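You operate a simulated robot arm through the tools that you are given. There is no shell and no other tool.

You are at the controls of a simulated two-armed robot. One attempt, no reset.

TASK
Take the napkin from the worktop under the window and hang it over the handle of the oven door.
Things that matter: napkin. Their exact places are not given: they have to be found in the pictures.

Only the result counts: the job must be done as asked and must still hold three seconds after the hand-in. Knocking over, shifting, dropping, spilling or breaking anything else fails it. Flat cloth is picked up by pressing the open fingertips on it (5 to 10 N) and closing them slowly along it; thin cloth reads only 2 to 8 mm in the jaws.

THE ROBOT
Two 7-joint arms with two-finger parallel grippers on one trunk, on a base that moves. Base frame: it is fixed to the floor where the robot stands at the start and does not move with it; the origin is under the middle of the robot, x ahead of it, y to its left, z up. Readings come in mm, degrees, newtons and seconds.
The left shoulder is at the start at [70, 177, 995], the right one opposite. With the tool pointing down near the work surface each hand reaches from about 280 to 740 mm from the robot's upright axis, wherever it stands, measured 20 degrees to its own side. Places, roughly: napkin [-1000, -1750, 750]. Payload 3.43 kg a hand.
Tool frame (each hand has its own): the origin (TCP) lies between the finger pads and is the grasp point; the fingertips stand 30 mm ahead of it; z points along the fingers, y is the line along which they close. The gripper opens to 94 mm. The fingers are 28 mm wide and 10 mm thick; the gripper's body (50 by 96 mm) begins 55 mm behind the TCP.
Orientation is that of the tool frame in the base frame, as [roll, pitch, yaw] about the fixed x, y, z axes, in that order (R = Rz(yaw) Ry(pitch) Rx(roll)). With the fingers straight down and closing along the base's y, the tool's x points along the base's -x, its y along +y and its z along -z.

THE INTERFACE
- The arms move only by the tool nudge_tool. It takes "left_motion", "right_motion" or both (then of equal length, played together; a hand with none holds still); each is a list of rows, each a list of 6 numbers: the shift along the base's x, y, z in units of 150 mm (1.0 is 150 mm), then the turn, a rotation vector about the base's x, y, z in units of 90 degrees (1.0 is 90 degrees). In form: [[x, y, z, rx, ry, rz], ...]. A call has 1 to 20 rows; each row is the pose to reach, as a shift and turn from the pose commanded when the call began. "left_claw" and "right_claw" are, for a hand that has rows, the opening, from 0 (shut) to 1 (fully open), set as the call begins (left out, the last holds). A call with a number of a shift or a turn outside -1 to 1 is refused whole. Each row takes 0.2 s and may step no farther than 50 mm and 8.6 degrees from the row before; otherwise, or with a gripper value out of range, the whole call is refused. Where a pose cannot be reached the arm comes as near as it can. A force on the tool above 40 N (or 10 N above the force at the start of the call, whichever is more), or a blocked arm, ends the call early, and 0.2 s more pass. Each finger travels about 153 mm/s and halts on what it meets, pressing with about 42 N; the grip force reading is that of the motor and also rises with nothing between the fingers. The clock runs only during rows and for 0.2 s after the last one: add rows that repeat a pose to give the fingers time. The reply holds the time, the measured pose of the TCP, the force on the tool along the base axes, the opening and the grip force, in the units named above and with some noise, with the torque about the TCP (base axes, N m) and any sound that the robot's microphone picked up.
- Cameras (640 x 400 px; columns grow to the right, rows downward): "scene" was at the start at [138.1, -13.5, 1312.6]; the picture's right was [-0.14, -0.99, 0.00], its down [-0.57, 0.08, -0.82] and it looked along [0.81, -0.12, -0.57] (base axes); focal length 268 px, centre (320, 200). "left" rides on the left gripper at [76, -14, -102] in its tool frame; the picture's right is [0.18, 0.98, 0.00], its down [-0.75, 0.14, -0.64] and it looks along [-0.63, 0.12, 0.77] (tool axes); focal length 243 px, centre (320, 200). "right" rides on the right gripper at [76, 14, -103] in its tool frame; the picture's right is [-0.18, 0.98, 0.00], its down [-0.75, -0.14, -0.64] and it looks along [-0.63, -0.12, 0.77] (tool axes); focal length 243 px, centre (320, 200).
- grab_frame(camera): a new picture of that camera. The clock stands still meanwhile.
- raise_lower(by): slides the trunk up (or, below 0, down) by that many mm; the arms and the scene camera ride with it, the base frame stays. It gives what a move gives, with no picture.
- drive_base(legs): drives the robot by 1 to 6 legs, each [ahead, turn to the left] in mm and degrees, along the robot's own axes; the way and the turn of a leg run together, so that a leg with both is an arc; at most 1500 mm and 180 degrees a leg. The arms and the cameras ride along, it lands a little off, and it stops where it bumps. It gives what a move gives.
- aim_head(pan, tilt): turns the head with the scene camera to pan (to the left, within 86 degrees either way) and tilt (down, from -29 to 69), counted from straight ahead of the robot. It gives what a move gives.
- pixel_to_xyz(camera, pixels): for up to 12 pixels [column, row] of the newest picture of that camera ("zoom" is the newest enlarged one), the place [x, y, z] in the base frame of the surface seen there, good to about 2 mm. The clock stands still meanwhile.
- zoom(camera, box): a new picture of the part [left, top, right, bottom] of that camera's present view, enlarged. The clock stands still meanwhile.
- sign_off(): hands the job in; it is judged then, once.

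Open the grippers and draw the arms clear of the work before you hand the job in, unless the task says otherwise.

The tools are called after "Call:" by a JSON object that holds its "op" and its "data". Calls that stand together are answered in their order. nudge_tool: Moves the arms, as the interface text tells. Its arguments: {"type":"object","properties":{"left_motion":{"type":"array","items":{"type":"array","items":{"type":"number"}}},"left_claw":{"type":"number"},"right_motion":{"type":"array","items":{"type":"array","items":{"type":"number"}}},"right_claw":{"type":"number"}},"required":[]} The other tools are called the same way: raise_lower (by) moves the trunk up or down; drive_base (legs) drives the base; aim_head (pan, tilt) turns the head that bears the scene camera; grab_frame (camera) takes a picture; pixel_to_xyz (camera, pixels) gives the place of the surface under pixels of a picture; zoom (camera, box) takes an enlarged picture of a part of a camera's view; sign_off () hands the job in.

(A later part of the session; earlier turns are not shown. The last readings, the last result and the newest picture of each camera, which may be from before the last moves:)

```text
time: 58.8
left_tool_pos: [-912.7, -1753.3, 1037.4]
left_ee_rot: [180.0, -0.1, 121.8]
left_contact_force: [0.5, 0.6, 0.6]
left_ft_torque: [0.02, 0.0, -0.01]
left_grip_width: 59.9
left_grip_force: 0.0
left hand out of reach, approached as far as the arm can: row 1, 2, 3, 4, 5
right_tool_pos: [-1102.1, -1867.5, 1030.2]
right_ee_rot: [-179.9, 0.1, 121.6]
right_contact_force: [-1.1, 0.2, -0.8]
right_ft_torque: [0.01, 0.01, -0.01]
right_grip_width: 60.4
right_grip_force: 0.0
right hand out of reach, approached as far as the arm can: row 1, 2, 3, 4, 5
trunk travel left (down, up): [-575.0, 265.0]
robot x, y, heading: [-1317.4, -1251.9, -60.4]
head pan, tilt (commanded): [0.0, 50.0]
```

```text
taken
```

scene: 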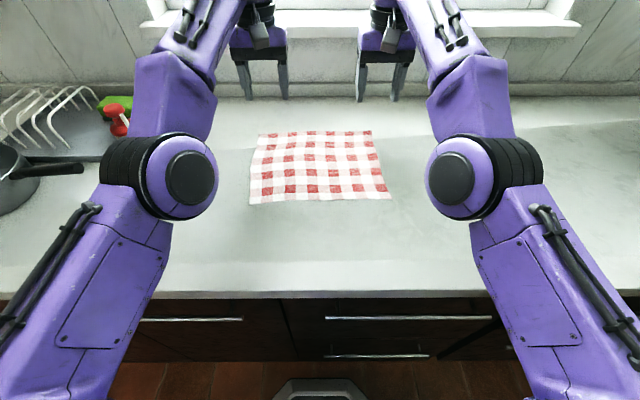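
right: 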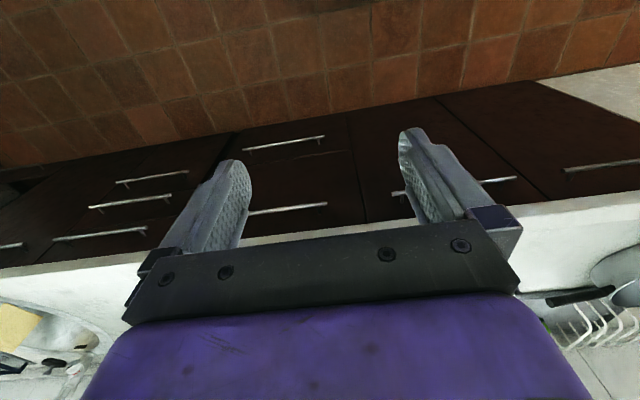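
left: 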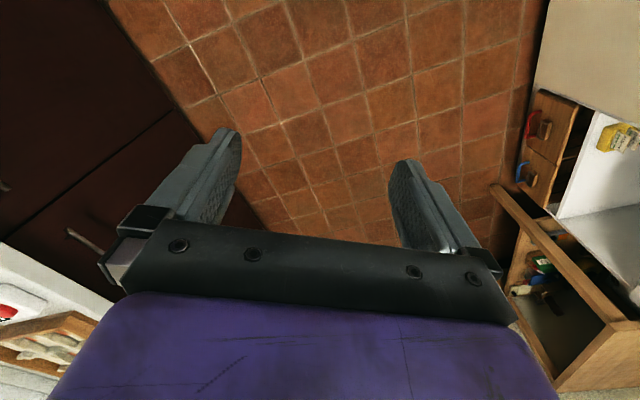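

The hands rose instead of coming back, so the arms are stuck near a limit on the inward side. I move both hands outward toward their own sides, where they should be free.

Call:
{"op": "nudge_tool", "data": {"left_motion": [[0.25, -0.02, 0, 0, 0, 0], [0.5, -0.04, 0, 0, 0, 0], [0.75, -0.06, 0, 0, 0, 0], [1.0, -0.08, 0, 0, 0, 0], [1.0, -0.08, 0, 0, 0, 0], [1.0, -0.08, 0, 0, 0, 0]], "right_motion": [[-0.14, -0.2, 0, 0, 0, 0], [-0.28, -0.41, 0, 0, 0, 0], [-0.42, -0.62, 0, 0, 0, 0], [-0.55, -0.82, 0, 0, 0, 0], [-0.55, -0.82, 0, 0, 0, 0], [-0.55, -0.82, 0, 0, 0, 0]]}}

Call:
{"op": "grab_frame", "data": {"camera": "scene"}}

```text
time: 60.2
left_tool_pos: [-764.3, -1701.9, 1009.6]
left_ee_rot: [179.9, 0.0, 121.8]
left_contact_force: [-0.4, -0.9, -0.6]
left_ft_torque: [0.0, -0.02, 0.02]
left_grip_width: 60.1
left_grip_force: 0.0
left hand out of reach, approached as far as the arm can: row 1, 2, 3, 4, 5, 6
right_tool_pos: [-1184.0, -1937.1, 1013.8]
right_ee_rot: [-180.0, 0.0, 121.5]
right_contact_force: [-0.6, 0.0, 1.1]
right_ft_torque: [0.01, -0.01, 0.01]
right_grip_width: 60.4
right_grip_force: 0.2
right hand out of reach, approached as far as the arm can: row 1, 2, 3, 4, 5, 6
trunk travel left (down, up): [-575.0, 265.0]
robot x, y, heading: [-1323.4, -1255.9, -60.5]
head pan, tilt (commanded): [0.0, 50.0]
```

```text
taken
```

scene: 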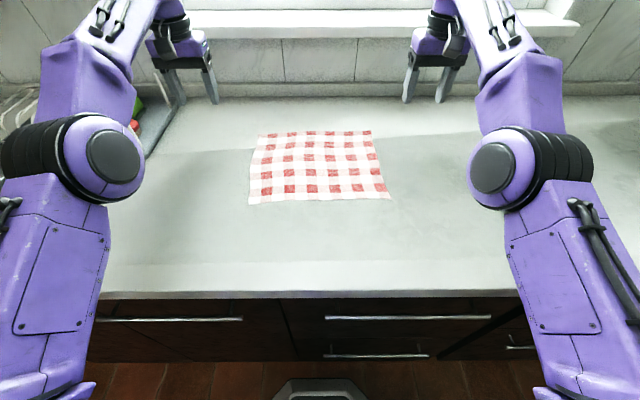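

Still about 90 mm farther out than commanded. I hold the same command for a while to see if the arms converge, or are truly stuck.

Call:
{"op": "nudge_tool", "data": {"left_motion": [[0, 0, 0.1, 0, 0, 0], [0, 0, 0.2, 0, 0, 0], [0, 0, 0.3, 0, 0, 0], [0, 0, 0.4, 0, 0, 0], [0, 0, 0.5, 0, 0, 0], [0, 0, 0.6, 0, 0, 0], [0, 0, 0.6, 0, 0, 0], [0, 0, 0.6, 0, 0, 0]], "right_motion": [[0, 0, 0.1, 0, 0, 0], [0, 0, 0.2, 0, 0, 0], [0, 0, 0.3, 0, 0, 0], [0, 0, 0.4, 0, 0, 0], [0, 0, 0.5, 0, 0, 0], [0, 0, 0.6, 0, 0, 0], [0, 0, 0.6, 0, 0, 0], [0, 0, 0.6, 0, 0, 0]]}}

Call:
{"op": "aim_head", "data": {"pan": 25, "tilt": 25}}

Call:
{"op": "grab_frame", "data": {"camera": "scene"}}

```text
time: 62.0
left_tool_pos: [-775.7, -1673.7, 1079.9]
left_ee_rot: [-180.0, 0.0, 121.8]
left_contact_force: [-0.4, 0.4, 0.6]
left_ft_torque: [-0.02, -0.02, 0.0]
left_grip_width: 60.0
left_grip_force: 0.0
left hand out of reach, approached as far as the arm can: row 1, 2, 3, 4, 5, 6, 7, 8
right_tool_pos: [-1200.5, -1910.7, 1089.6]
right_ee_rot: [-179.9, 0.1, 121.7]
right_contact_force: [1.3, 1.0, -0.4]
right_ft_torque: [-0.03, 0.0, -0.02]
right_grip_width: 59.9
right_grip_force: 0.0
right hand out of reach, approached as far as the arm can: row 1, 2, 3, 4, 5, 6, 7, 8
trunk travel left (down, up): [-575.0, 265.0]
robot x, y, heading: [-1321.1, -1256.2, -60.2]
head pan, tilt (commanded): [0.0, 50.0]
```

```text
time: 62.9
left_tool_pos: [-775.2, -1672.9, 1079.8]
left_ee_rot: [180.0, 0.0, 121.8]
left_contact_force: [-0.3, -0.8, -0.1]
left_ft_torque: [-0.01, -0.02, 0.01]
left_grip_width: 60.3
left_grip_force: 0.0
right_tool_pos: [-1199.7, -1910.5, 1088.3]
right_ee_rot: [-179.9, 0.2, 121.7]
right_contact_force: [0.0, 0.4, -0.4]
right_ft_torque: [-0.03, -0.02, -0.01]
right_grip_width: 60.6
right_grip_force: 0.0
trunk travel left (down, up): [-575.0, 265.0]
robot x, y, heading: [-1318.2, -1254.0, -60.3]
head pan, tilt (commanded): [25.0, 25.0]
```

```text
taken
```

scene: 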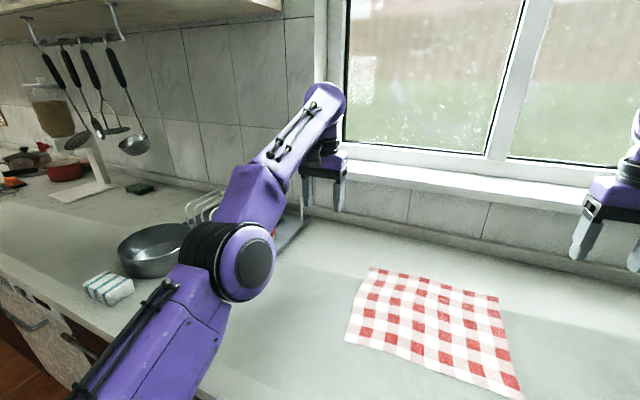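

The elbow at (250,262) seems low and the forearm rises to the wrist. I measure a few points along the arm to understand its posture.

Call:
{"op": "pixel_to_xyz", "data": {"camera": "scene", "pixels": [[250, 262], [290, 170], [325, 100], [320, 150], [150, 350], [180, 310], [325, 190]]}}

```text
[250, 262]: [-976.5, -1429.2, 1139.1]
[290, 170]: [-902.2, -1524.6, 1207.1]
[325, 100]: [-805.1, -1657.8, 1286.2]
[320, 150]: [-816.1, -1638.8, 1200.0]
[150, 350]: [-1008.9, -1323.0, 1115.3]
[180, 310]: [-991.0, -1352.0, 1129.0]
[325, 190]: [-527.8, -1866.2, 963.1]
```

The arms are fully straight (shoulder–elbow–wrist in line, about 606 mm), so the solver sits in a stretched-arm trap. I command both hands well inward to force the elbows to bend.

Call:
{"op": "nudge_tool", "data": {"left_motion": [[-0.12, 0.21, 0, 0, 0, 0], [-0.24, 0.42, 0, 0, 0, 0], [-0.36, 0.63, 0, 0, 0, 0], [-0.5, 0.866, 0, 0, 0, 0], [-0.5, 0.866, 0, 0, 0, 0], [-0.5, 0.866, 0, 0, 0, 0], [-0.5, 0.866, 0, 0, 0, 0]], "right_motion": [[-0.12, 0.21, 0, 0, 0, 0], [-0.24, 0.42, 0, 0, 0, 0], [-0.36, 0.63, 0, 0, 0, 0], [-0.5, 0.866, 0, 0, 0, 0], [-0.5, 0.866, 0, 0, 0, 0], [-0.5, 0.866, 0, 0, 0, 0], [-0.5, 0.866, 0, 0, 0, 0]]}}

```text
time: 64.5
left_tool_pos: [-840.1, -1546.3, 1071.2]
left_ee_rot: [-179.6, -0.5, 121.8]
left_contact_force: [1.8, -0.5, -1.2]
left_ft_torque: [0.01, 0.1, 0.0]
left_grip_width: 60.1
left_grip_force: 0.1
right_tool_pos: [-1253.1, -1808.7, 1095.6]
right_ee_rot: [-179.7, -1.8, 120.2]
right_contact_force: [1.2, -1.0, -0.2]
right_ft_torque: [0.01, 0.1, -0.03]
right_grip_width: 60.4
right_grip_force: 0.0
right hand out of reach, approached as far as the arm can: row 1, 2, 3, 4, 5
trunk travel left (down, up): [-575.0, 265.0]
robot x, y, heading: [-1315.0, -1254.3, -60.3]
head pan, tilt (commanded): [25.0, 25.0]
```

Both arms unlocked. I hold to let them settle and look.

Call:
{"op": "nudge_tool", "data": {"left_motion": [[0, 0, 0, 0, 0, 0], [0, 0, 0, 0, 0, 0], [0, 0, 0, 0, 0, 0]], "right_motion": [[0, 0, 0, 0, 0, 0], [0, 0, 0, 0, 0, 0], [0, 0, 0, 0, 0, 0]]}}

Call:
{"op": "grab_frame", "data": {"camera": "scene"}}

```text
time: 65.3
left_tool_pos: [-852.2, -1543.3, 1079.6]
left_ee_rot: [179.8, 0.1, 121.7]
left_contact_force: [0.6, 0.3, 0.4]
left_ft_torque: [-0.01, -0.02, 0.02]
left_grip_width: 60.3
left_grip_force: 0.1
right_tool_pos: [-1265.4, -1803.4, 1099.5]
right_ee_rot: [179.8, -1.3, 119.9]
right_contact_force: [0.0, 0.6, 0.3]
right_ft_torque: [0.0, 0.01, 0.0]
right_grip_width: 60.1
right_grip_force: 0.1
trunk travel left (down, up): [-575.0, 265.0]
robot x, y, heading: [-1319.1, -1251.4, -60.2]
head pan, tilt (commanded): [25.0, 25.0]
```

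```text
taken
```

scene: 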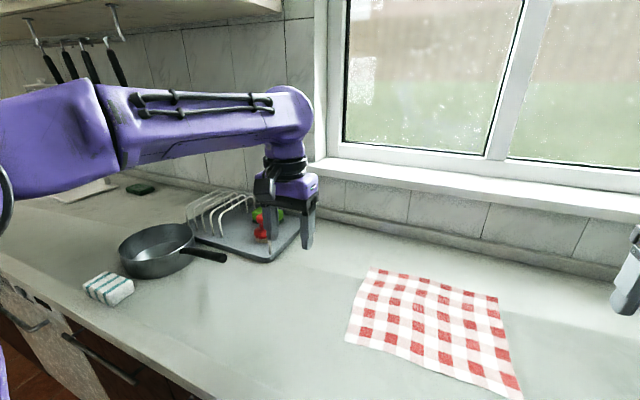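

The arms are bent and free again. At the oven it will be best if both hands' cameras point to the same (left) side, so I turn both hands by about -88 degrees here, high above the counter.

Call:
{"op": "nudge_tool", "data": {"left_motion": [[0, 0, 0, 0, 0, -0.09], [0, 0, 0, 0, 0, -0.18], [0, 0, 0, 0, 0, -0.27], [0, 0, 0, 0, 0, -0.36], [0, 0, 0, 0, 0, -0.45], [0, 0, 0, 0, 0, -0.54], [0, 0, 0, 0, 0, -0.63], [0, 0, 0, 0, 0, -0.72], [0, 0, 0, 0, 0, -0.81], [0, 0, 0, 0, 0, -0.9], [0, 0, 0, 0, 0, -0.99], [0, 0, 0, 0, 0, -0.99]], "right_motion": [[0, 0, 0, 0, 0, -0.09], [0, 0, 0, 0, 0, -0.18], [0, 0, 0, 0, 0, -0.27], [0, 0, 0, 0, 0, -0.36], [0, 0, 0, 0, 0, -0.45], [0, 0, 0, 0, 0, -0.54], [0, 0, 0, 0, 0, -0.63], [0, 0, 0, 0, 0, -0.72], [0, 0, 0, 0, 0, -0.81], [0, 0, 0, 0, 0, -0.9], [0, 0, 0, 0, 0, -0.98], [0, 0, 0, 0, 0, -0.98]]}}

```text
time: 67.9
left_tool_pos: [-849.4, -1543.5, 1077.9]
left_ee_rot: [179.9, 0.0, 32.7]
left_contact_force: [0.7, -0.3, 0.2]
left_ft_torque: [0.02, -0.02, 0.02]
left_grip_width: 60.1
left_grip_force: 0.1
right_tool_pos: [-1273.3, -1781.1, 1088.1]
right_ee_rot: [-179.8, 0.0, 33.4]
right_contact_force: [0.0, -0.3, -0.3]
right_ft_torque: [0.02, 0.05, 0.02]
right_grip_width: 60.3
right_grip_force: 0.0
trunk travel left (down, up): [-575.0, 265.0]
robot x, y, heading: [-1318.2, -1254.4, -60.2]
head pan, tilt (commanded): [25.0, 25.0]
```

Both hands hold yaw ≈33° and reach their targets. I bring them over the grip spots in two moves, ending at z≈930.

Call:
{"op": "nudge_tool", "data": {"left_motion": [[-0.05, -0.14, -0.1, 0, 0, 0], [-0.1, -0.28, -0.2, 0, 0, 0], [-0.15, -0.42, -0.3, 0, 0, 0], [-0.2, -0.56, -0.4, 0, 0, 0]], "right_motion": [[0.13, -0.05, -0.11, 0, 0, -0.003], [0.26, -0.1, -0.22, 0, 0, -0.006], [0.39, -0.15, -0.33, 0, 0, -0.01], [0.52, -0.21, -0.44, 0, 0, -0.012]]}}

Call:
{"op": "nudge_tool", "data": {"left_motion": [[-0.05, -0.14, -0.14, 0, 0, 0], [-0.1, -0.28, -0.29, 0, 0, 0], [-0.15, -0.42, -0.43, 0, 0, 0], [-0.2, -0.56, -0.58, 0, 0, 0], [-0.2, -0.56, -0.58, 0, 0, 0]], "right_motion": [[0.13, -0.05, -0.15, 0, 0, 0], [0.26, -0.1, -0.3, 0, 0, 0], [0.39, -0.15, -0.45, 0, 0, 0], [0.52, -0.21, -0.61, 0, 0, 0], [0.52, -0.21, -0.61, 0, 0, 0]]}}

Call:
{"op": "aim_head", "data": {"pan": 0, "tilt": 50}}

Call:
{"op": "grab_frame", "data": {"camera": "scene"}}

Call:
{"op": "grab_frame", "data": {"camera": "left"}}

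Call:
{"op": "grab_frame", "data": {"camera": "right"}}

```text
time: 68.9
left_tool_pos: [-877.7, -1630.2, 1018.4]
left_ee_rot: [-179.9, 0.1, 32.6]
left_contact_force: [0.2, 0.1, 0.5]
left_ft_torque: [0.03, 0.01, 0.0]
left_grip_width: 60.2
left_grip_force: 0.0
right_tool_pos: [-1193.7, -1814.3, 1021.1]
right_ee_rot: [-179.8, 0.1, 32.3]
right_contact_force: [0.6, -0.8, -0.2]
right_ft_torque: [0.04, 0.0, 0.05]
right_grip_width: 60.2
right_grip_force: 0.1
trunk travel left (down, up): [-575.0, 265.0]
robot x, y, heading: [-1319.5, -1253.0, -60.2]
head pan, tilt (commanded): [25.0, 25.0]
```

```text
time: 70.1
left_tool_pos: [-910.9, -1710.9, 932.4]
left_ee_rot: [179.8, 0.0, 32.7]
left_contact_force: [0.5, 0.3, 0.2]
left_ft_torque: [0.0, -0.03, -0.01]
left_grip_width: 60.1
left_grip_force: 0.0
right_tool_pos: [-1117.6, -1844.5, 931.3]
right_ee_rot: [179.9, 0.0, 32.4]
right_contact_force: [0.1, 0.2, -0.3]
right_ft_torque: [0.0, -0.01, -0.01]
right_grip_width: 60.2
right_grip_force: 0.1
trunk travel left (down, up): [-575.0, 265.0]
robot x, y, heading: [-1318.3, -1256.2, -60.2]
head pan, tilt (commanded): [25.0, 25.0]
```

```text
time: 71.0
left_tool_pos: [-909.9, -1712.3, 932.9]
left_ee_rot: [-179.9, 0.0, 32.7]
left_contact_force: [0.1, -0.3, 0.5]
left_ft_torque: [-0.03, -0.05, -0.01]
left_grip_width: 60.4
left_grip_force: 0.1
right_tool_pos: [-1116.8, -1844.2, 927.7]
right_ee_rot: [-179.9, 0.0, 32.4]
right_contact_force: [0.7, 0.2, 0.8]
right_ft_torque: [0.04, 0.04, 0.02]
right_grip_width: 60.2
right_grip_force: 0.1
trunk travel left (down, up): [-575.0, 265.0]
robot x, y, heading: [-1319.3, -1251.1, -60.3]
head pan, tilt (commanded): [0.0, 50.0]
```

```text
taken
```

scene: 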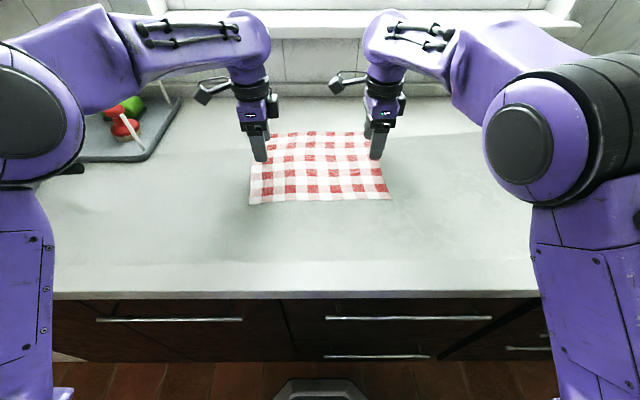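

```text
taken
```

left: 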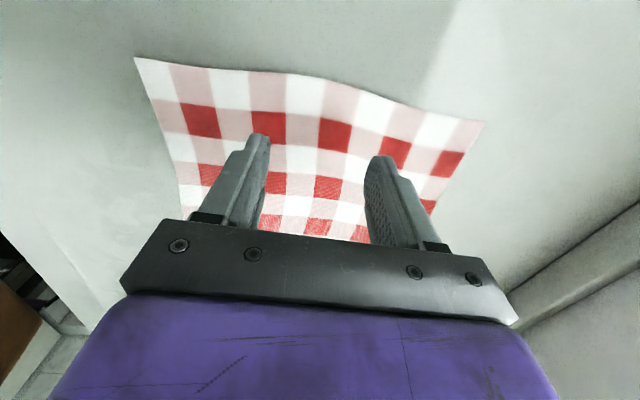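

```text
taken
```

right: 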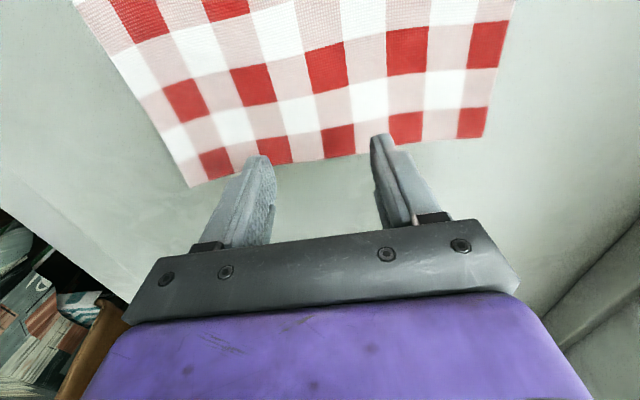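

The fingers straddle the napkin's middle. I check with the wrist pictures where the short edges are relative to the grip spots.

Call:
{"op": "pixel_to_xyz", "data": {"camera": "left", "pixels": [[137, 60], [230, 70], [290, 75], [340, 83], [400, 103], [480, 122]]}}

Call:
{"op": "pixel_to_xyz", "data": {"camera": "right", "pixels": [[192, 184], [300, 158], [340, 153], [430, 142], [482, 135], [320, 130]]}}

```text
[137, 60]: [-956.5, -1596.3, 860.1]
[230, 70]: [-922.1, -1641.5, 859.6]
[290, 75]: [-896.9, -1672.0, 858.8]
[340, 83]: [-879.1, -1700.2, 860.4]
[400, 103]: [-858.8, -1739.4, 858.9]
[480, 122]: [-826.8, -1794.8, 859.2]
```

```text
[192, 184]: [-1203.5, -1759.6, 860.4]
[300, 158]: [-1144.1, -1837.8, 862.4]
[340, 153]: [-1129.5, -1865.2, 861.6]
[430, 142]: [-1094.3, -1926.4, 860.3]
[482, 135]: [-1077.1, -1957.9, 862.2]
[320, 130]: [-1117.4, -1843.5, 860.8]
```

The left grip spot is 34 mm inside its edge, the right one only about 21 mm, so I shift the right hand 8 mm inward while both come down to about 7 mm above the cloth.

Call:
{"op": "nudge_tool", "data": {"left_motion": [[0, 0, -0.08, 0, 0, 0], [0, 0, -0.16, 0, 0, 0], [0, 0, -0.24, 0, 0, 0], [0, 0, -0.24, 0, 0, 0]], "right_motion": [[0.047, 0.027, -0.07, 0, 0, 0], [0.047, 0.027, -0.14, 0, 0, 0], [0.047, 0.027, -0.21, 0, 0, 0], [0.047, 0.027, -0.21, 0, 0, 0]]}}

```text
time: 72.0
left_tool_pos: [-910.9, -1710.8, 896.0]
left_ee_rot: [180.0, 0.0, 32.6]
left_contact_force: [-1.0, -0.1, -0.4]
left_ft_torque: [-0.04, 0.0, 0.01]
left_grip_width: 60.1
left_grip_force: 0.1
right_tool_pos: [-1111.0, -1840.2, 899.0]
right_ee_rot: [-179.9, 0.1, 32.5]
right_contact_force: [-0.4, 0.0, -0.3]
right_ft_torque: [0.01, 0.02, -0.02]
right_grip_width: 60.4
right_grip_force: 0.0
trunk travel left (down, up): [-575.0, 265.0]
robot x, y, heading: [-1316.0, -1254.8, -60.3]
head pan, tilt (commanded): [0.0, 50.0]
```

Tips are at z≈866 and 869, counter at 860. I lower gently in 1–2 mm steps, watching the force.

Call:
{"op": "nudge_tool", "data": {"left_motion": [[0, 0, -0.012, 0, 0, 0], [0, 0, -0.024, 0, 0, 0], [0, 0, -0.03, 0, 0, 0], [0, 0, -0.033, 0, 0, 0]], "right_motion": [[0, 0, -0.015, 0, 0, 0], [0, 0, -0.03, 0, 0, 0], [0, 0, -0.043, 0, 0, 0], [0, 0, -0.05, 0, 0, 0]]}}

```text
time: 73.0
left_tool_pos: [-911.1, -1711.8, 891.6]
left_ee_rot: [179.9, 0.0, 32.7]
left_contact_force: [-0.4, 0.3, 5.5]
left_ft_torque: [0.12, 0.07, -0.02]
left_grip_width: 60.0
left_grip_force: 0.1
right_tool_pos: [-1110.7, -1840.2, 890.6]
right_ee_rot: [-179.9, 0.0, 32.4]
right_contact_force: [-0.7, 0.3, -0.9]
right_ft_torque: [-0.02, 0.02, 0.02]
right_grip_width: 60.2
right_grip_force: 0.1
trunk travel left (down, up): [-575.0, 265.0]
robot x, y, heading: [-1311.9, -1255.8, -60.0]
head pan, tilt (commanded): [0.0, 50.0]
```

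The left hand presses with 5.5 N; the right isn't in contact yet. I lower the right a little more.

Call:
{"op": "nudge_tool", "data": {"right_motion": [[0, 0, -0.006, 0, 0, 0], [0, 0, -0.01, 0, 0, 0]]}}

```text
time: 73.5
left_tool_pos: [-910.9, -1711.6, 891.2]
left_ee_rot: [179.8, 0.0, 32.7]
left_contact_force: [0.6, -0.7, 6.0]
left_ft_torque: [0.1, 0.05, -0.01]
left_grip_width: 59.7
left_grip_force: 0.0
right_tool_pos: [-1110.7, -1839.9, 891.6]
right_ee_rot: [-180.0, -0.1, 32.4]
right_contact_force: [-0.2, -0.6, 5.4]
right_ft_torque: [-0.01, 0.0, 0.04]
right_grip_width: 60.1
right_grip_force: 0.1
trunk travel left (down, up): [-575.0, 265.0]
robot x, y, heading: [-1319.1, -1256.2, -60.7]
head pan, tilt (commanded): [0.0, 50.0]
```

Both press with about 5–6 N. I press a touch more and start closing slowly, step by step.

Call:
{"op": "nudge_tool", "data": {"left_motion": [[0, 0, -0.002, 0, 0, 0], [0, 0, -0.002, 0, 0, 0]], "right_motion": [[0, 0, -0.003, 0, 0, 0], [0, 0, -0.003, 0, 0, 0]], "left_claw": 0.58, "right_claw": 0.58}}

Call:
{"op": "nudge_tool", "data": {"left_motion": [[0, 0, 0, 0, 0, 0]], "right_motion": [[0, 0, 0, 0, 0, 0]], "left_claw": 0.52, "right_claw": 0.52}}

Call:
{"op": "zoom", "data": {"camera": "scene", "box": [230, 100, 410, 212]}}

```text
time: 74.2
left_tool_pos: [-911.1, -1710.2, 891.9]
left_ee_rot: [179.9, 0.0, 32.6]
left_contact_force: [-0.1, -1.1, 4.4]
left_ft_torque: [0.06, 0.04, 0.01]
left_grip_width: 54.4
left_grip_force: 0.0
right_tool_pos: [-1111.1, -1840.0, 890.3]
right_ee_rot: [-179.9, 0.0, 32.4]
right_contact_force: [0.2, 0.9, 9.6]
right_ft_torque: [0.15, 0.07, -0.01]
right_grip_width: 54.2
right_grip_force: 0.1
trunk travel left (down, up): [-575.0, 265.0]
robot x, y, heading: [-1318.7, -1253.5, -60.6]
head pan, tilt (commanded): [0.0, 50.0]
```

```text
time: 74.5
left_tool_pos: [-911.5, -1710.1, 891.2]
left_ee_rot: [179.9, 0.0, 32.7]
left_contact_force: [-1.5, 0.1, 4.0]
left_ft_torque: [0.07, 0.03, 0.0]
left_grip_width: 49.0
left_grip_force: 0.1
right_tool_pos: [-1111.5, -1839.3, 892.7]
right_ee_rot: [-180.0, -0.1, 32.4]
right_contact_force: [0.3, -1.0, 10.8]
right_ft_torque: [0.09, 0.04, -0.01]
right_grip_width: 48.0
right_grip_force: 0.1
trunk travel left (down, up): [-575.0, 265.0]
robot x, y, heading: [-1323.6, -1252.6, -60.5]
head pan, tilt (commanded): [0.0, 50.0]
```

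```text
3.56 times, centred on (320, 156) of scene
```

zoom: 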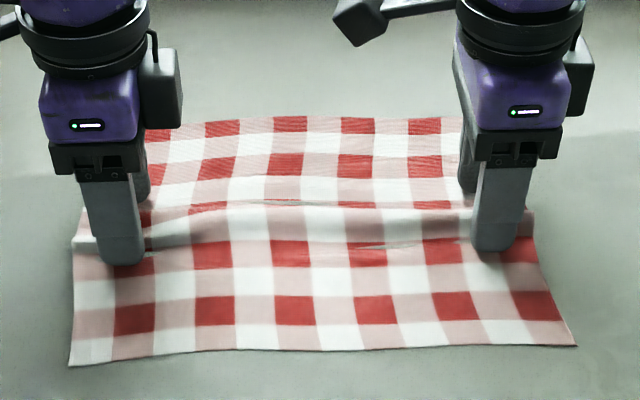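

A ridge is forming along the midline between the hands. Left force fell to 4 N and right rose to 10.8 N; I trim heights and keep closing.

Call:
{"op": "nudge_tool", "data": {"left_motion": [[0, 0, -0.004, 0, 0, 0]], "right_motion": [[0, 0, 0.002, 0, 0, 0]], "left_claw": 0.46, "right_claw": 0.46}}

Call:
{"op": "nudge_tool", "data": {"left_motion": [[0, 0, 0, 0, 0, 0]], "right_motion": [[0, 0, 0, 0, 0, 0]], "left_claw": 0.4, "right_claw": 0.4}}

Call:
{"op": "nudge_tool", "data": {"left_motion": [[0, 0, 0, 0, 0, 0]], "right_motion": [[0, 0, 0, 0, 0, 0]], "left_claw": 0.34, "right_claw": 0.34}}

Call:
{"op": "zoom", "data": {"camera": "scene", "box": [230, 100, 410, 212]}}

```text
time: 75.0
left_tool_pos: [-910.7, -1710.4, 890.9]
left_ee_rot: [179.8, -0.1, 32.7]
left_contact_force: [0.5, 0.0, 8.4]
left_ft_torque: [0.18, 0.06, -0.03]
left_grip_width: 42.6
left_grip_force: 0.1
right_tool_pos: [-1111.4, -1839.9, 890.7]
right_ee_rot: [-180.0, 0.1, 32.5]
right_contact_force: [-1.1, 1.6, 6.6]
right_ft_torque: [-0.02, -0.03, -0.01]
right_grip_width: 42.7
right_grip_force: 0.0
trunk travel left (down, up): [-575.0, 265.0]
robot x, y, heading: [-1318.0, -1254.2, -60.3]
head pan, tilt (commanded): [0.0, 50.0]
```

```text
time: 75.3
left_tool_pos: [-912.4, -1710.2, 890.4]
left_ee_rot: [179.8, -0.1, 32.7]
left_contact_force: [0.8, -0.4, 10.3]
left_ft_torque: [0.17, 0.08, -0.02]
left_grip_width: 36.9
left_grip_force: 0.1
right_tool_pos: [-1111.9, -1839.2, 890.6]
right_ee_rot: [179.9, 0.0, 32.4]
right_contact_force: [0.9, 0.7, 5.1]
right_ft_torque: [0.01, -0.01, 0.01]
right_grip_width: 37.2
right_grip_force: 0.0
trunk travel left (down, up): [-575.0, 265.0]
robot x, y, heading: [-1319.4, -1256.1, -60.5]
head pan, tilt (commanded): [0.0, 50.0]
```

```text
time: 75.8
left_tool_pos: [-912.1, -1711.1, 891.4]
left_ee_rot: [179.9, -0.1, 32.8]
left_contact_force: [0.6, 0.0, 12.8]
left_ft_torque: [0.14, 0.11, 0.0]
left_grip_width: 31.2
left_grip_force: 0.2
right_tool_pos: [-1110.7, -1838.3, 890.6]
right_ee_rot: [-180.0, -0.1, 32.4]
right_contact_force: [-0.3, 0.6, 4.7]
right_ft_torque: [0.02, 0.02, -0.03]
right_grip_width: 31.8
right_grip_force: 0.1
trunk travel left (down, up): [-575.0, 265.0]
robot x, y, heading: [-1317.6, -1256.3, -60.6]
head pan, tilt (commanded): [0.0, 50.0]
```

```text
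3.56 times, centred on (320, 156) of scene
```

zoom: 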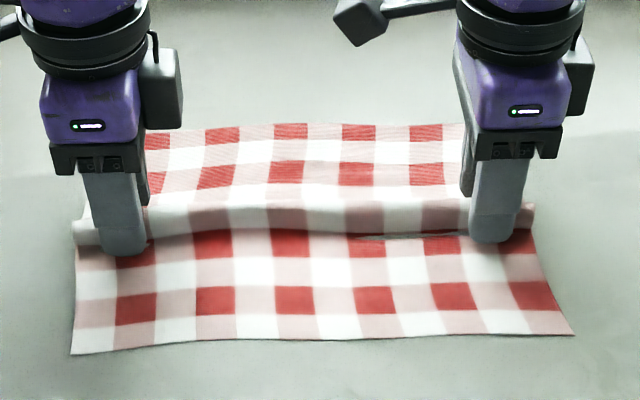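

The ridge is growing well. I raise the left by a hair (12.8 N), lower the right slightly (4.7 N) and go on closing.

Call:
{"op": "nudge_tool", "data": {"left_motion": [[0, 0, 0.003, 0, 0, 0]], "right_motion": [[0, 0, -0.002, 0, 0, 0]], "left_claw": 0.28, "right_claw": 0.28}}

Call:
{"op": "nudge_tool", "data": {"left_motion": [[0, 0, 0, 0, 0, 0]], "right_motion": [[0, 0, 0, 0, 0, 0]], "left_claw": 0.22, "right_claw": 0.22}}

Call:
{"op": "nudge_tool", "data": {"left_motion": [[0, 0, 0, 0, 0, 0]], "right_motion": [[0, 0, 0, 0, 0, 0]], "left_claw": 0.16, "right_claw": 0.16}}

Call:
{"op": "zoom", "data": {"camera": "scene", "box": [230, 100, 410, 212]}}

```text
time: 76.2
left_tool_pos: [-911.1, -1711.8, 890.6]
left_ee_rot: [179.9, 0.0, 32.7]
left_contact_force: [0.2, -0.3, 9.3]
left_ft_torque: [0.06, 0.06, 0.02]
left_grip_width: 25.3
left_grip_force: 0.1
right_tool_pos: [-1112.5, -1839.4, 889.7]
right_ee_rot: [180.0, -0.1, 32.4]
right_contact_force: [0.0, 1.1, 5.7]
right_ft_torque: [0.02, 0.03, 0.01]
right_grip_width: 26.3
right_grip_force: 0.1
trunk travel left (down, up): [-575.0, 265.0]
robot x, y, heading: [-1317.6, -1254.4, -60.3]
head pan, tilt (commanded): [0.0, 50.0]
```

```text
time: 76.5
left_tool_pos: [-912.1, -1710.4, 890.9]
left_ee_rot: [179.8, 0.0, 32.7]
left_contact_force: [-1.0, -0.8, 7.9]
left_ft_torque: [0.01, 0.03, -0.01]
left_grip_width: 20.1
left_grip_force: 0.1
right_tool_pos: [-1111.6, -1838.5, 891.4]
right_ee_rot: [-179.9, 0.0, 32.4]
right_contact_force: [-0.2, 0.2, 7.3]
right_ft_torque: [0.03, 0.02, -0.01]
right_grip_width: 20.3
right_grip_force: 0.0
trunk travel left (down, up): [-575.0, 265.0]
robot x, y, heading: [-1319.8, -1254.8, -60.3]
head pan, tilt (commanded): [0.0, 50.0]
```

```text
time: 77.0
left_tool_pos: [-911.5, -1710.2, 891.3]
left_ee_rot: [179.9, 0.1, 32.7]
left_contact_force: [0.7, -1.0, 6.6]
left_ft_torque: [0.0, 0.04, 0.02]
left_grip_width: 14.4
left_grip_force: 0.0
right_tool_pos: [-1111.2, -1838.6, 891.2]
right_ee_rot: [-179.9, 0.0, 32.5]
right_contact_force: [0.1, 0.8, 7.9]
right_ft_torque: [0.0, -0.01, -0.01]
right_grip_width: 14.4
right_grip_force: 0.0
trunk travel left (down, up): [-575.0, 265.0]
robot x, y, heading: [-1320.2, -1255.2, -60.2]
head pan, tilt (commanded): [0.0, 50.0]
```

```text
3.56 times, centred on (320, 156) of scene
```

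zoom: 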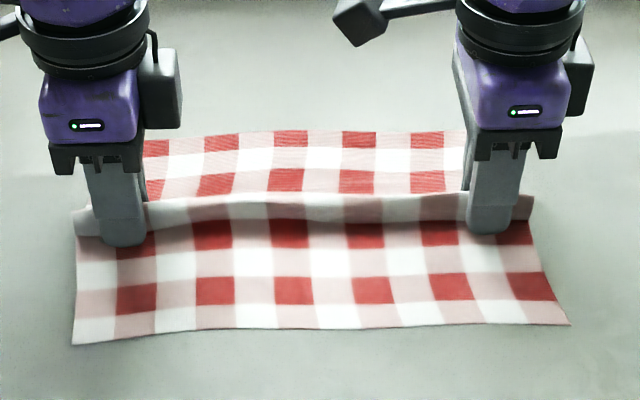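

The fold is standing up between both sets of fingers, 14 mm left in the jaws. I close fully in two more steps.

Call:
{"op": "nudge_tool", "data": {"left_motion": [[0, 0, 0, 0, 0, 0]], "right_motion": [[0, 0, 0, 0, 0, 0]], "left_claw": 0.1, "right_claw": 0.1}}

Call:
{"op": "nudge_tool", "data": {"left_motion": [[0, 0, 0, 0, 0, 0]], "right_motion": [[0, 0, 0, 0, 0, 0]], "left_claw": 0.05, "right_claw": 0.05}}

Call:
{"op": "nudge_tool", "data": {"left_motion": [[0, 0, 0, 0, 0, 0], [0, 0, 0, 0, 0, 0]], "right_motion": [[0, 0, 0, 0, 0, 0], [0, 0, 0, 0, 0, 0]], "left_claw": 0, "right_claw": 0}}

Call:
{"op": "zoom", "data": {"camera": "scene", "box": [230, 100, 410, 212]}}

```text
time: 77.3
left_tool_pos: [-910.5, -1711.6, 890.3]
left_ee_rot: [179.9, 0.1, 32.7]
left_contact_force: [0.3, -0.6, 5.7]
left_ft_torque: [0.0, 0.06, -0.01]
left_grip_width: 8.8
left_grip_force: 0.0
right_tool_pos: [-1111.2, -1838.9, 890.5]
right_ee_rot: [179.9, 0.0, 32.4]
right_contact_force: [0.3, 0.9, 9.1]
right_ft_torque: [0.04, 0.02, 0.0]
right_grip_width: 8.6
right_grip_force: 0.0
trunk travel left (down, up): [-575.0, 265.0]
robot x, y, heading: [-1322.8, -1253.9, -60.1]
head pan, tilt (commanded): [0.0, 50.0]
```

```text
time: 77.8
left_tool_pos: [-910.9, -1710.5, 891.5]
left_ee_rot: [179.9, -0.1, 32.8]
left_contact_force: [-0.2, -0.3, 4.9]
left_ft_torque: [-0.03, 0.01, 0.01]
left_grip_width: 3.8
left_grip_force: 0.0
right_tool_pos: [-1111.5, -1838.6, 890.6]
right_ee_rot: [180.0, 0.0, 32.4]
right_contact_force: [-0.2, 0.4, 9.5]
right_ft_torque: [0.02, -0.05, 0.01]
right_grip_width: 3.7
right_grip_force: 0.2
trunk travel left (down, up): [-575.0, 265.0]
robot x, y, heading: [-1323.1, -1255.3, -60.4]
head pan, tilt (commanded): [0.0, 50.0]
```

```text
time: 78.3
left_tool_pos: [-911.1, -1710.0, 890.5]
left_ee_rot: [179.8, 0.0, 32.7]
left_contact_force: [0.7, -0.5, 4.4]
left_ft_torque: [-0.02, 0.03, 0.02]
left_grip_width: 1.8
left_grip_force: 36.3
right_tool_pos: [-1110.5, -1837.6, 890.7]
right_ee_rot: [-179.9, 0.0, 32.5]
right_contact_force: [0.7, -0.4, 10.5]
right_ft_torque: [-0.02, -0.03, -0.03]
right_grip_width: 2.0
right_grip_force: 36.4
trunk travel left (down, up): [-575.0, 265.0]
robot x, y, heading: [-1317.6, -1250.7, -60.2]
head pan, tilt (commanded): [0.0, 50.0]
```

```text
3.56 times, centred on (320, 156) of scene
```

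zoom: 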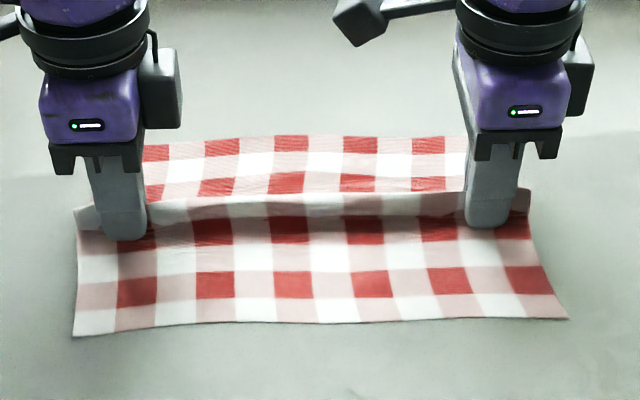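

Both jaws read about 2 mm with 36 N, consistent with thin cloth. I lift both hands together slowly and check.

Call:
{"op": "nudge_tool", "data": {"left_motion": [[0, 0, 0.05, 0, 0, 0], [0, 0, 0.1, 0, 0, 0], [0, 0, 0.2, 0, 0, 0], [0, 0, 0.3, 0, 0, 0], [0, 0, 0.4, 0, 0, 0]], "right_motion": [[0, 0, 0.05, 0, 0, 0], [0, 0, 0.1, 0, 0, 0], [0, 0, 0.2, 0, 0, 0], [0, 0, 0.3, 0, 0, 0], [0, 0, 0.4, 0, 0, 0]]}}

Call:
{"op": "zoom", "data": {"camera": "scene", "box": [230, 80, 410, 192]}}

```text
time: 79.5
left_tool_pos: [-911.1, -1711.7, 949.9]
left_ee_rot: [180.0, 0.1, 32.7]
left_contact_force: [-0.1, -0.3, -0.5]
left_ft_torque: [-0.02, -0.01, -0.01]
left_grip_width: 2.0
left_grip_force: 37.1
right_tool_pos: [-1109.9, -1840.7, 949.9]
right_ee_rot: [-179.9, 0.0, 32.3]
right_contact_force: [-0.2, -0.3, -0.3]
right_ft_torque: [-0.01, -0.01, -0.02]
right_grip_width: 1.8
right_grip_force: 36.8
trunk travel left (down, up): [-575.0, 265.0]
robot x, y, heading: [-1320.3, -1252.0, -60.3]
head pan, tilt (commanded): [0.0, 50.0]
```

```text
3.56 times, centred on (320, 136) of scene
```

zoom: 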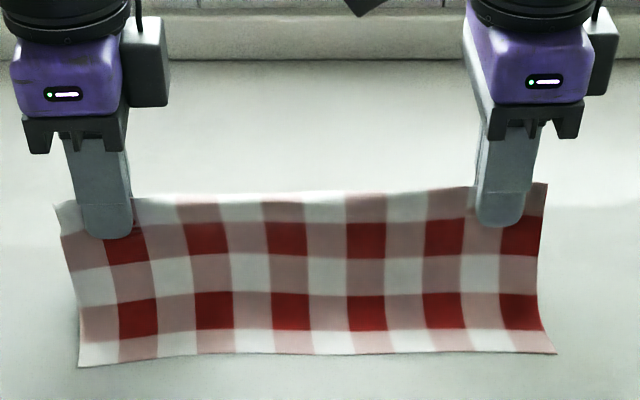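

The napkin hangs neatly folded along its midline between both hands. I lift and draw it back toward me in two gentle moves.

Call:
{"op": "nudge_tool", "data": {"left_motion": [[0, 0, 0.1, 0, 0, 0], [0, 0, 0.2, 0, 0, 0], [-0.06, 0.104, 0.3, 0, 0, 0], [-0.12, 0.208, 0.4, 0, 0, 0], [-0.18, 0.312, 0.45, 0, 0, 0], [-0.24, 0.416, 0.5, 0, 0, 0], [-0.3, 0.52, 0.5, 0, 0, 0]], "right_motion": [[0, 0, 0.1, 0, 0, 0], [0, 0, 0.2, 0, 0, 0], [-0.06, 0.104, 0.3, 0, 0, 0], [-0.12, 0.208, 0.4, 0, 0, 0], [-0.18, 0.312, 0.45, 0, 0, 0], [-0.24, 0.416, 0.5, 0, 0, 0], [-0.3, 0.52, 0.5, 0, 0, 0]]}}

Call:
{"op": "nudge_tool", "data": {"left_motion": [[-0.06, 0.104, 0.03, 0, 0, 0], [-0.12, 0.208, 0.06, 0, 0, 0], [-0.18, 0.312, 0.1, 0, 0, 0], [-0.24, 0.416, 0.1, 0, 0, 0], [-0.3, 0.52, 0.1, 0, 0, 0], [-0.36, 0.624, 0.1, 0, 0, 0]], "right_motion": [[-0.06, 0.104, 0.03, 0, 0, 0], [-0.12, 0.208, 0.06, 0, 0, 0], [-0.18, 0.312, 0.1, 0, 0, 0], [-0.24, 0.416, 0.1, 0, 0, 0], [-0.3, 0.52, 0.1, 0, 0, 0], [-0.36, 0.624, 0.1, 0, 0, 0]]}}

Call:
{"op": "grab_frame", "data": {"camera": "scene"}}

```text
time: 81.2
left_tool_pos: [-955.0, -1634.1, 1028.3]
left_ee_rot: [179.9, 0.0, 32.7]
left_contact_force: [0.3, -1.0, 0.2]
left_ft_torque: [-0.02, -0.04, 0.0]
left_grip_width: 1.9
left_grip_force: 36.5
right_tool_pos: [-1155.1, -1759.3, 1023.9]
right_ee_rot: [180.0, -0.1, 32.4]
right_contact_force: [0.2, -0.7, 1.0]
right_ft_torque: [0.02, 0.01, -0.01]
right_grip_width: 2.0
right_grip_force: 36.4
trunk travel left (down, up): [-575.0, 265.0]
robot x, y, heading: [-1320.4, -1256.4, -60.2]
head pan, tilt (commanded): [0.0, 50.0]
```

```text
time: 82.5
left_tool_pos: [-1012.2, -1541.6, 1040.3]
left_ee_rot: [-180.0, 0.0, 32.5]
left_contact_force: [-0.4, 0.3, 0.2]
left_ft_torque: [-0.02, 0.03, -0.03]
left_grip_width: 1.9
left_grip_force: 36.6
right_tool_pos: [-1211.1, -1667.6, 1039.8]
right_ee_rot: [180.0, 0.0, 32.4]
right_contact_force: [0.6, 0.4, 0.7]
right_ft_torque: [-0.01, 0.02, -0.05]
right_grip_width: 2.1
right_grip_force: 36.7
trunk travel left (down, up): [-575.0, 265.0]
robot x, y, heading: [-1315.8, -1252.9, -60.4]
head pan, tilt (commanded): [0.0, 50.0]
```

```text
taken
```

scene: 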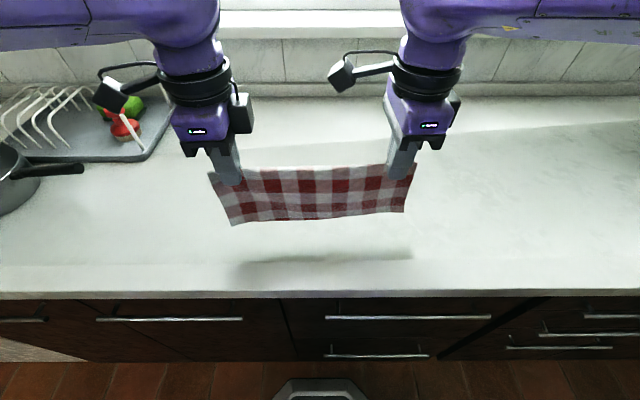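

The folded napkin hangs securely. I back off from the counter by 170 mm, then turn right to face down the aisle, and look.

Call:
{"op": "drive_base", "data": {"legs": [[-170, 0], [0, -90]]}}

Call:
{"op": "aim_head", "data": {"pan": 0, "tilt": 30}}

Call:
{"op": "grab_frame", "data": {"camera": "scene"}}

```text
time: 87.8
left_tool_pos: [-1682.2, -1422.0, 1039.5]
left_ee_rot: [179.9, 0.1, -56.0]
left_contact_force: [-0.2, 0.2, -1.0]
left_ft_torque: [-0.01, -0.01, 0.02]
left_grip_width: 1.9
left_grip_force: 37.0
right_tool_pos: [-1813.1, -1224.7, 1038.6]
right_ee_rot: [-179.8, 0.0, -56.2]
right_contact_force: [1.2, -0.9, -0.9]
right_ft_torque: [-0.02, 0.03, 0.02]
right_grip_width: 2.1
right_grip_force: 36.1
trunk travel left (down, up): [-575.0, 265.0]
robot x, y, heading: [-1403.7, -1109.5, -148.8]
head pan, tilt (commanded): [0.0, 50.0]
```

```text
time: 88.6
left_tool_pos: [-1682.9, -1421.7, 1039.9]
left_ee_rot: [179.9, 0.0, -56.1]
left_contact_force: [-0.5, -0.2, -0.2]
left_ft_torque: [-0.01, 0.01, 0.02]
left_grip_width: 1.8
left_grip_force: 36.2
right_tool_pos: [-1813.4, -1225.8, 1039.4]
right_ee_rot: [-179.9, -0.1, -56.3]
right_contact_force: [0.6, 0.1, 0.3]
right_ft_torque: [-0.02, 0.02, 0.05]
right_grip_width: 2.0
right_grip_force: 36.8
trunk travel left (down, up): [-575.0, 265.0]
robot x, y, heading: [-1402.0, -1108.4, -148.8]
head pan, tilt (commanded): [0.0, 30.0]
```

```text
taken
```

scene: 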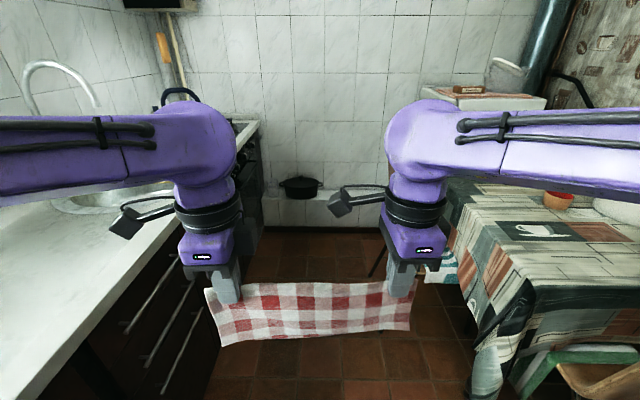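

The aisle ahead shows the table with a cloth on the right and a bottle at (485,370). I measure these obstacles and the back wall and ledge.

Call:
{"op": "pixel_to_xyz", "data": {"camera": "scene", "pixels": [[487, 380], [470, 270], [490, 330], [375, 262], [460, 222], [435, 268], [300, 188], [300, 215], [300, 235], [440, 300], [350, 230], [254, 135]]}}

Call:
{"op": "zoom", "data": {"camera": "scene", "box": [340, 200, 560, 340]}}

```text
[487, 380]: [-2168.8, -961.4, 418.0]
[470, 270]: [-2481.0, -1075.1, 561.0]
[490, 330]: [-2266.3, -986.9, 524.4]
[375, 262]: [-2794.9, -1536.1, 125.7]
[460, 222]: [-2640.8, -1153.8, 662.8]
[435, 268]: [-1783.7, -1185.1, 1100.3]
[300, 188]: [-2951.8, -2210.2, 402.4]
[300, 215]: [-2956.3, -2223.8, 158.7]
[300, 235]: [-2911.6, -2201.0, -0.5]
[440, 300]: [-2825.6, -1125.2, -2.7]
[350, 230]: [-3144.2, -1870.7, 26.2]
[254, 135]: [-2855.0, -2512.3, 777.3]
```

```text
2.86 times, centred on (450, 270) of scene
```

zoom: 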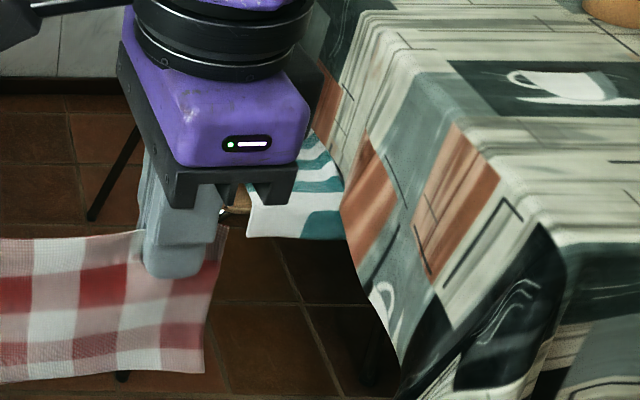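

Obstacles: chair leg near (u 3188, v -67), table cloth at v≈-250 to -320, ledge at u≈3672. A stand at about u=3020, v=280 clears them all; I drive 1250 mm straight down the aisle.

Call:
{"op": "drive_base", "data": {"legs": [[1250, 0]]}}

Call:
{"op": "aim_head", "data": {"pan": -20, "tilt": 55}}

Call:
{"op": "grab_frame", "data": {"camera": "scene"}}

```text
time: 94.9
left_tool_pos: [-2733.1, -2080.3, 1039.8]
left_ee_rot: [-180.0, 0.0, -54.8]
left_contact_force: [0.1, 0.1, 0.5]
left_ft_torque: [-0.02, 0.0, 0.03]
left_grip_width: 2.1
left_grip_force: 37.0
right_tool_pos: [-2869.9, -1885.5, 1039.1]
right_ee_rot: [-179.9, 0.0, -55.1]
right_contact_force: [0.4, -0.1, 0.2]
right_ft_torque: [0.02, 0.04, 0.05]
right_grip_width: 2.2
right_grip_force: 36.4
trunk travel left (down, up): [-575.0, 265.0]
robot x, y, heading: [-2464.5, -1762.7, -148.0]
head pan, tilt (commanded): [0.0, 30.0]
```

```text
time: 95.8
left_tool_pos: [-2733.6, -2079.8, 1040.1]
left_ee_rot: [-180.0, 0.0, -54.9]
left_contact_force: [-1.0, -0.1, 0.4]
left_ft_torque: [-0.01, 0.0, 0.02]
left_grip_width: 1.9
left_grip_force: 36.4
right_tool_pos: [-2868.5, -1885.7, 1040.5]
right_ee_rot: [-179.8, 0.0, -55.1]
right_contact_force: [-0.6, 0.1, 0.1]
right_ft_torque: [-0.03, 0.0, 0.04]
right_grip_width: 2.0
right_grip_force: 36.7
trunk travel left (down, up): [-575.0, 265.0]
robot x, y, heading: [-2459.8, -1760.8, -147.7]
head pan, tilt (commanded): [-20.0, 55.0]
```

```text
taken
```

scene: 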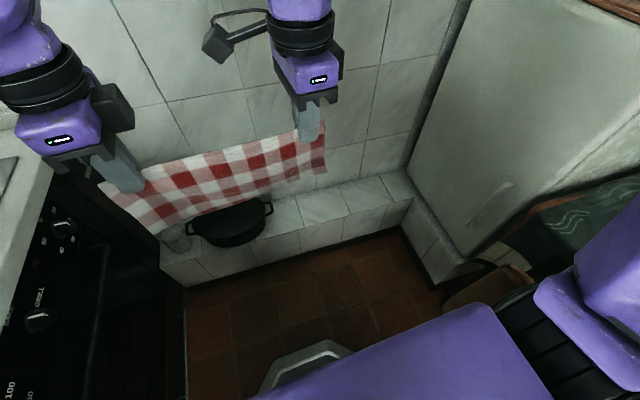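

I'm at u≈3012, v≈295, right where planned. Before turning left I check how near the chair (seen at about (490,290)) is to my right side.

Call:
{"op": "aim_head", "data": {"pan": -70, "tilt": 60}}

Call:
{"op": "grab_frame", "data": {"camera": "scene"}}

```text
time: 97.0
left_tool_pos: [-2734.4, -2080.4, 1038.8]
left_ee_rot: [-180.0, 0.0, -54.8]
left_contact_force: [0.9, -0.2, 0.0]
left_ft_torque: [0.01, 0.04, 0.05]
left_grip_width: 2.0
left_grip_force: 36.2
right_tool_pos: [-2868.6, -1885.7, 1039.6]
right_ee_rot: [179.9, 0.0, -55.2]
right_contact_force: [0.4, -0.1, 0.5]
right_ft_torque: [0.02, -0.01, 0.01]
right_grip_width: 2.0
right_grip_force: 36.2
trunk travel left (down, up): [-575.0, 265.0]
robot x, y, heading: [-2459.1, -1761.4, -147.9]
head pan, tilt (commanded): [-70.0, 60.0]
```

```text
taken
```

scene: 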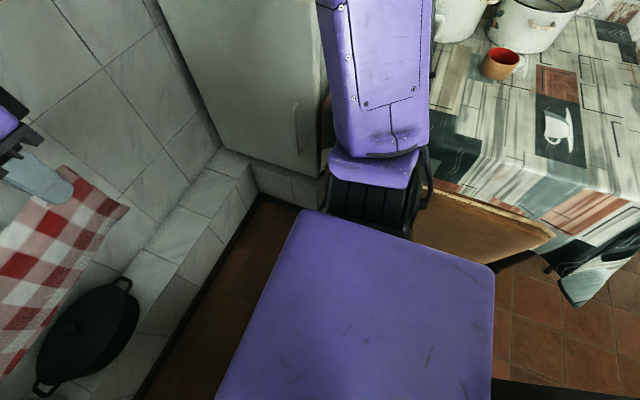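

The chair's wooden back shows at (430–550, 190–260), close to my right side. I measure it.

Call:
{"op": "pixel_to_xyz", "data": {"camera": "scene", "pixels": [[440, 200], [480, 225], [530, 240], [548, 235], [430, 230], [500, 262], [550, 265], [328, 120], [575, 290], [520, 300], [255, 230]]}}

Call:
{"op": "zoom", "data": {"camera": "scene", "box": [400, 150, 640, 320]}}

```text
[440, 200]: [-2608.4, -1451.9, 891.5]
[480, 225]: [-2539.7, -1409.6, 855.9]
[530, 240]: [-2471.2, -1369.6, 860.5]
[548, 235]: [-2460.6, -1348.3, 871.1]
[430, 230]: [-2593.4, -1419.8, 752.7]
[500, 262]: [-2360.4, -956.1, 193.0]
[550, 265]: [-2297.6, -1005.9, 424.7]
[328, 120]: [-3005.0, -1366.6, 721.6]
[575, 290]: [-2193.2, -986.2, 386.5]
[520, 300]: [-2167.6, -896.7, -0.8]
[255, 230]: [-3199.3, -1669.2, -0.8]
```

```text
2.35 times, centred on (520, 235) of scene
```

zoom: 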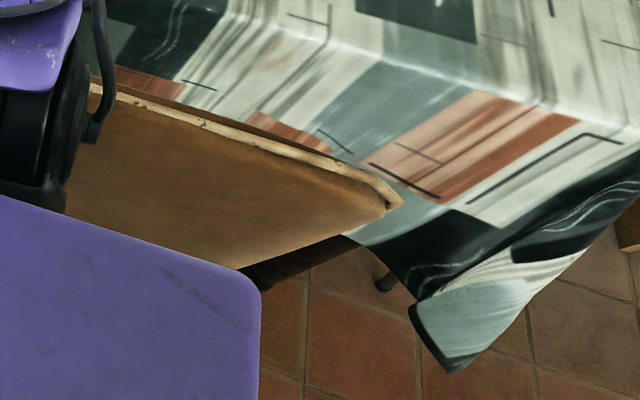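

The chair back stands at v≈-50 (344 mm from my axis) while my octagonal base is about 240–270 mm in radius, so turning is clear. I turn left 53 degrees toward the oven.

Call:
{"op": "drive_base", "data": {"legs": [[0, 53]]}}

Call:
{"op": "aim_head", "data": {"pan": 5, "tilt": 55}}

Call:
{"op": "grab_frame", "data": {"camera": "scene"}}

```text
time: 99.7
left_tool_pos: [-2369.0, -2170.0, 1038.9]
left_ee_rot: [-180.0, 0.0, -1.8]
left_contact_force: [0.2, -0.3, 0.0]
left_ft_torque: [0.01, 0.02, -0.04]
left_grip_width: 1.7
left_grip_force: 36.8
right_tool_pos: [-2605.1, -2160.9, 1039.2]
right_ee_rot: [-179.8, 0.0, -2.2]
right_contact_force: [-0.6, -0.8, 0.1]
right_ft_torque: [0.03, 0.02, -0.05]
right_grip_width: 1.9
right_grip_force: 36.1
trunk travel left (down, up): [-575.0, 265.0]
robot x, y, heading: [-2458.5, -1761.7, -94.9]
head pan, tilt (commanded): [-70.0, 60.0]
```

```text
time: 101.2
left_tool_pos: [-2368.3, -2171.1, 1039.1]
left_ee_rot: [-180.0, -0.1, -1.9]
left_contact_force: [-0.7, -1.3, -0.7]
left_ft_torque: [0.03, -0.01, -0.03]
left_grip_width: 2.0
left_grip_force: 37.1
right_tool_pos: [-2605.5, -2161.0, 1038.6]
right_ee_rot: [-179.9, 0.0, -2.2]
right_contact_force: [-0.8, 0.4, -0.5]
right_ft_torque: [-0.07, 0.0, -0.02]
right_grip_width: 1.7
right_grip_force: 36.7
trunk travel left (down, up): [-575.0, 265.0]
robot x, y, heading: [-2457.5, -1760.4, -94.8]
head pan, tilt (commanded): [5.0, 55.0]
```

```text
taken
```

scene: 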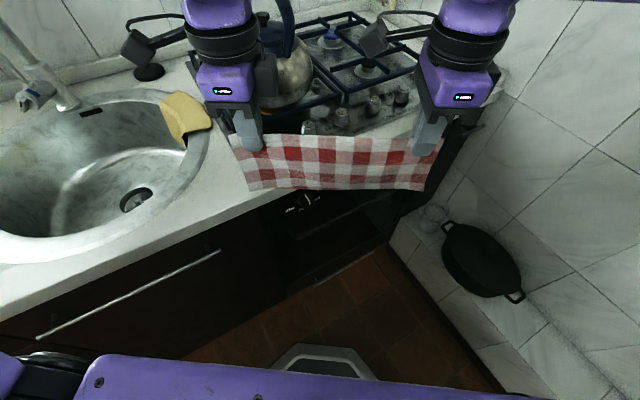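

The oven is now below the napkin in view. I zoom on the area around (330,230) to see the bar.

Call:
{"op": "zoom", "data": {"camera": "scene", "box": [260, 170, 420, 300]}}

```text
3.08 times, centred on (340, 235) of scene
```

zoom: 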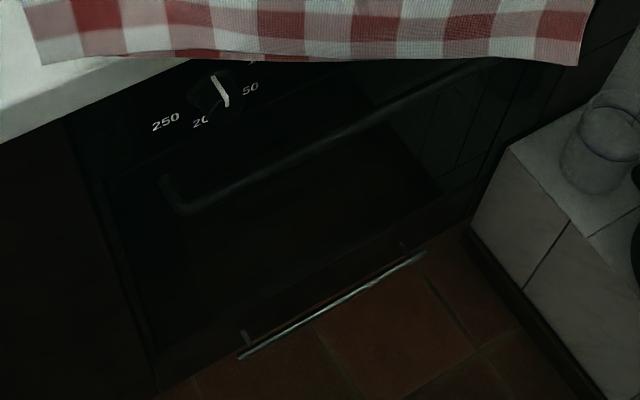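

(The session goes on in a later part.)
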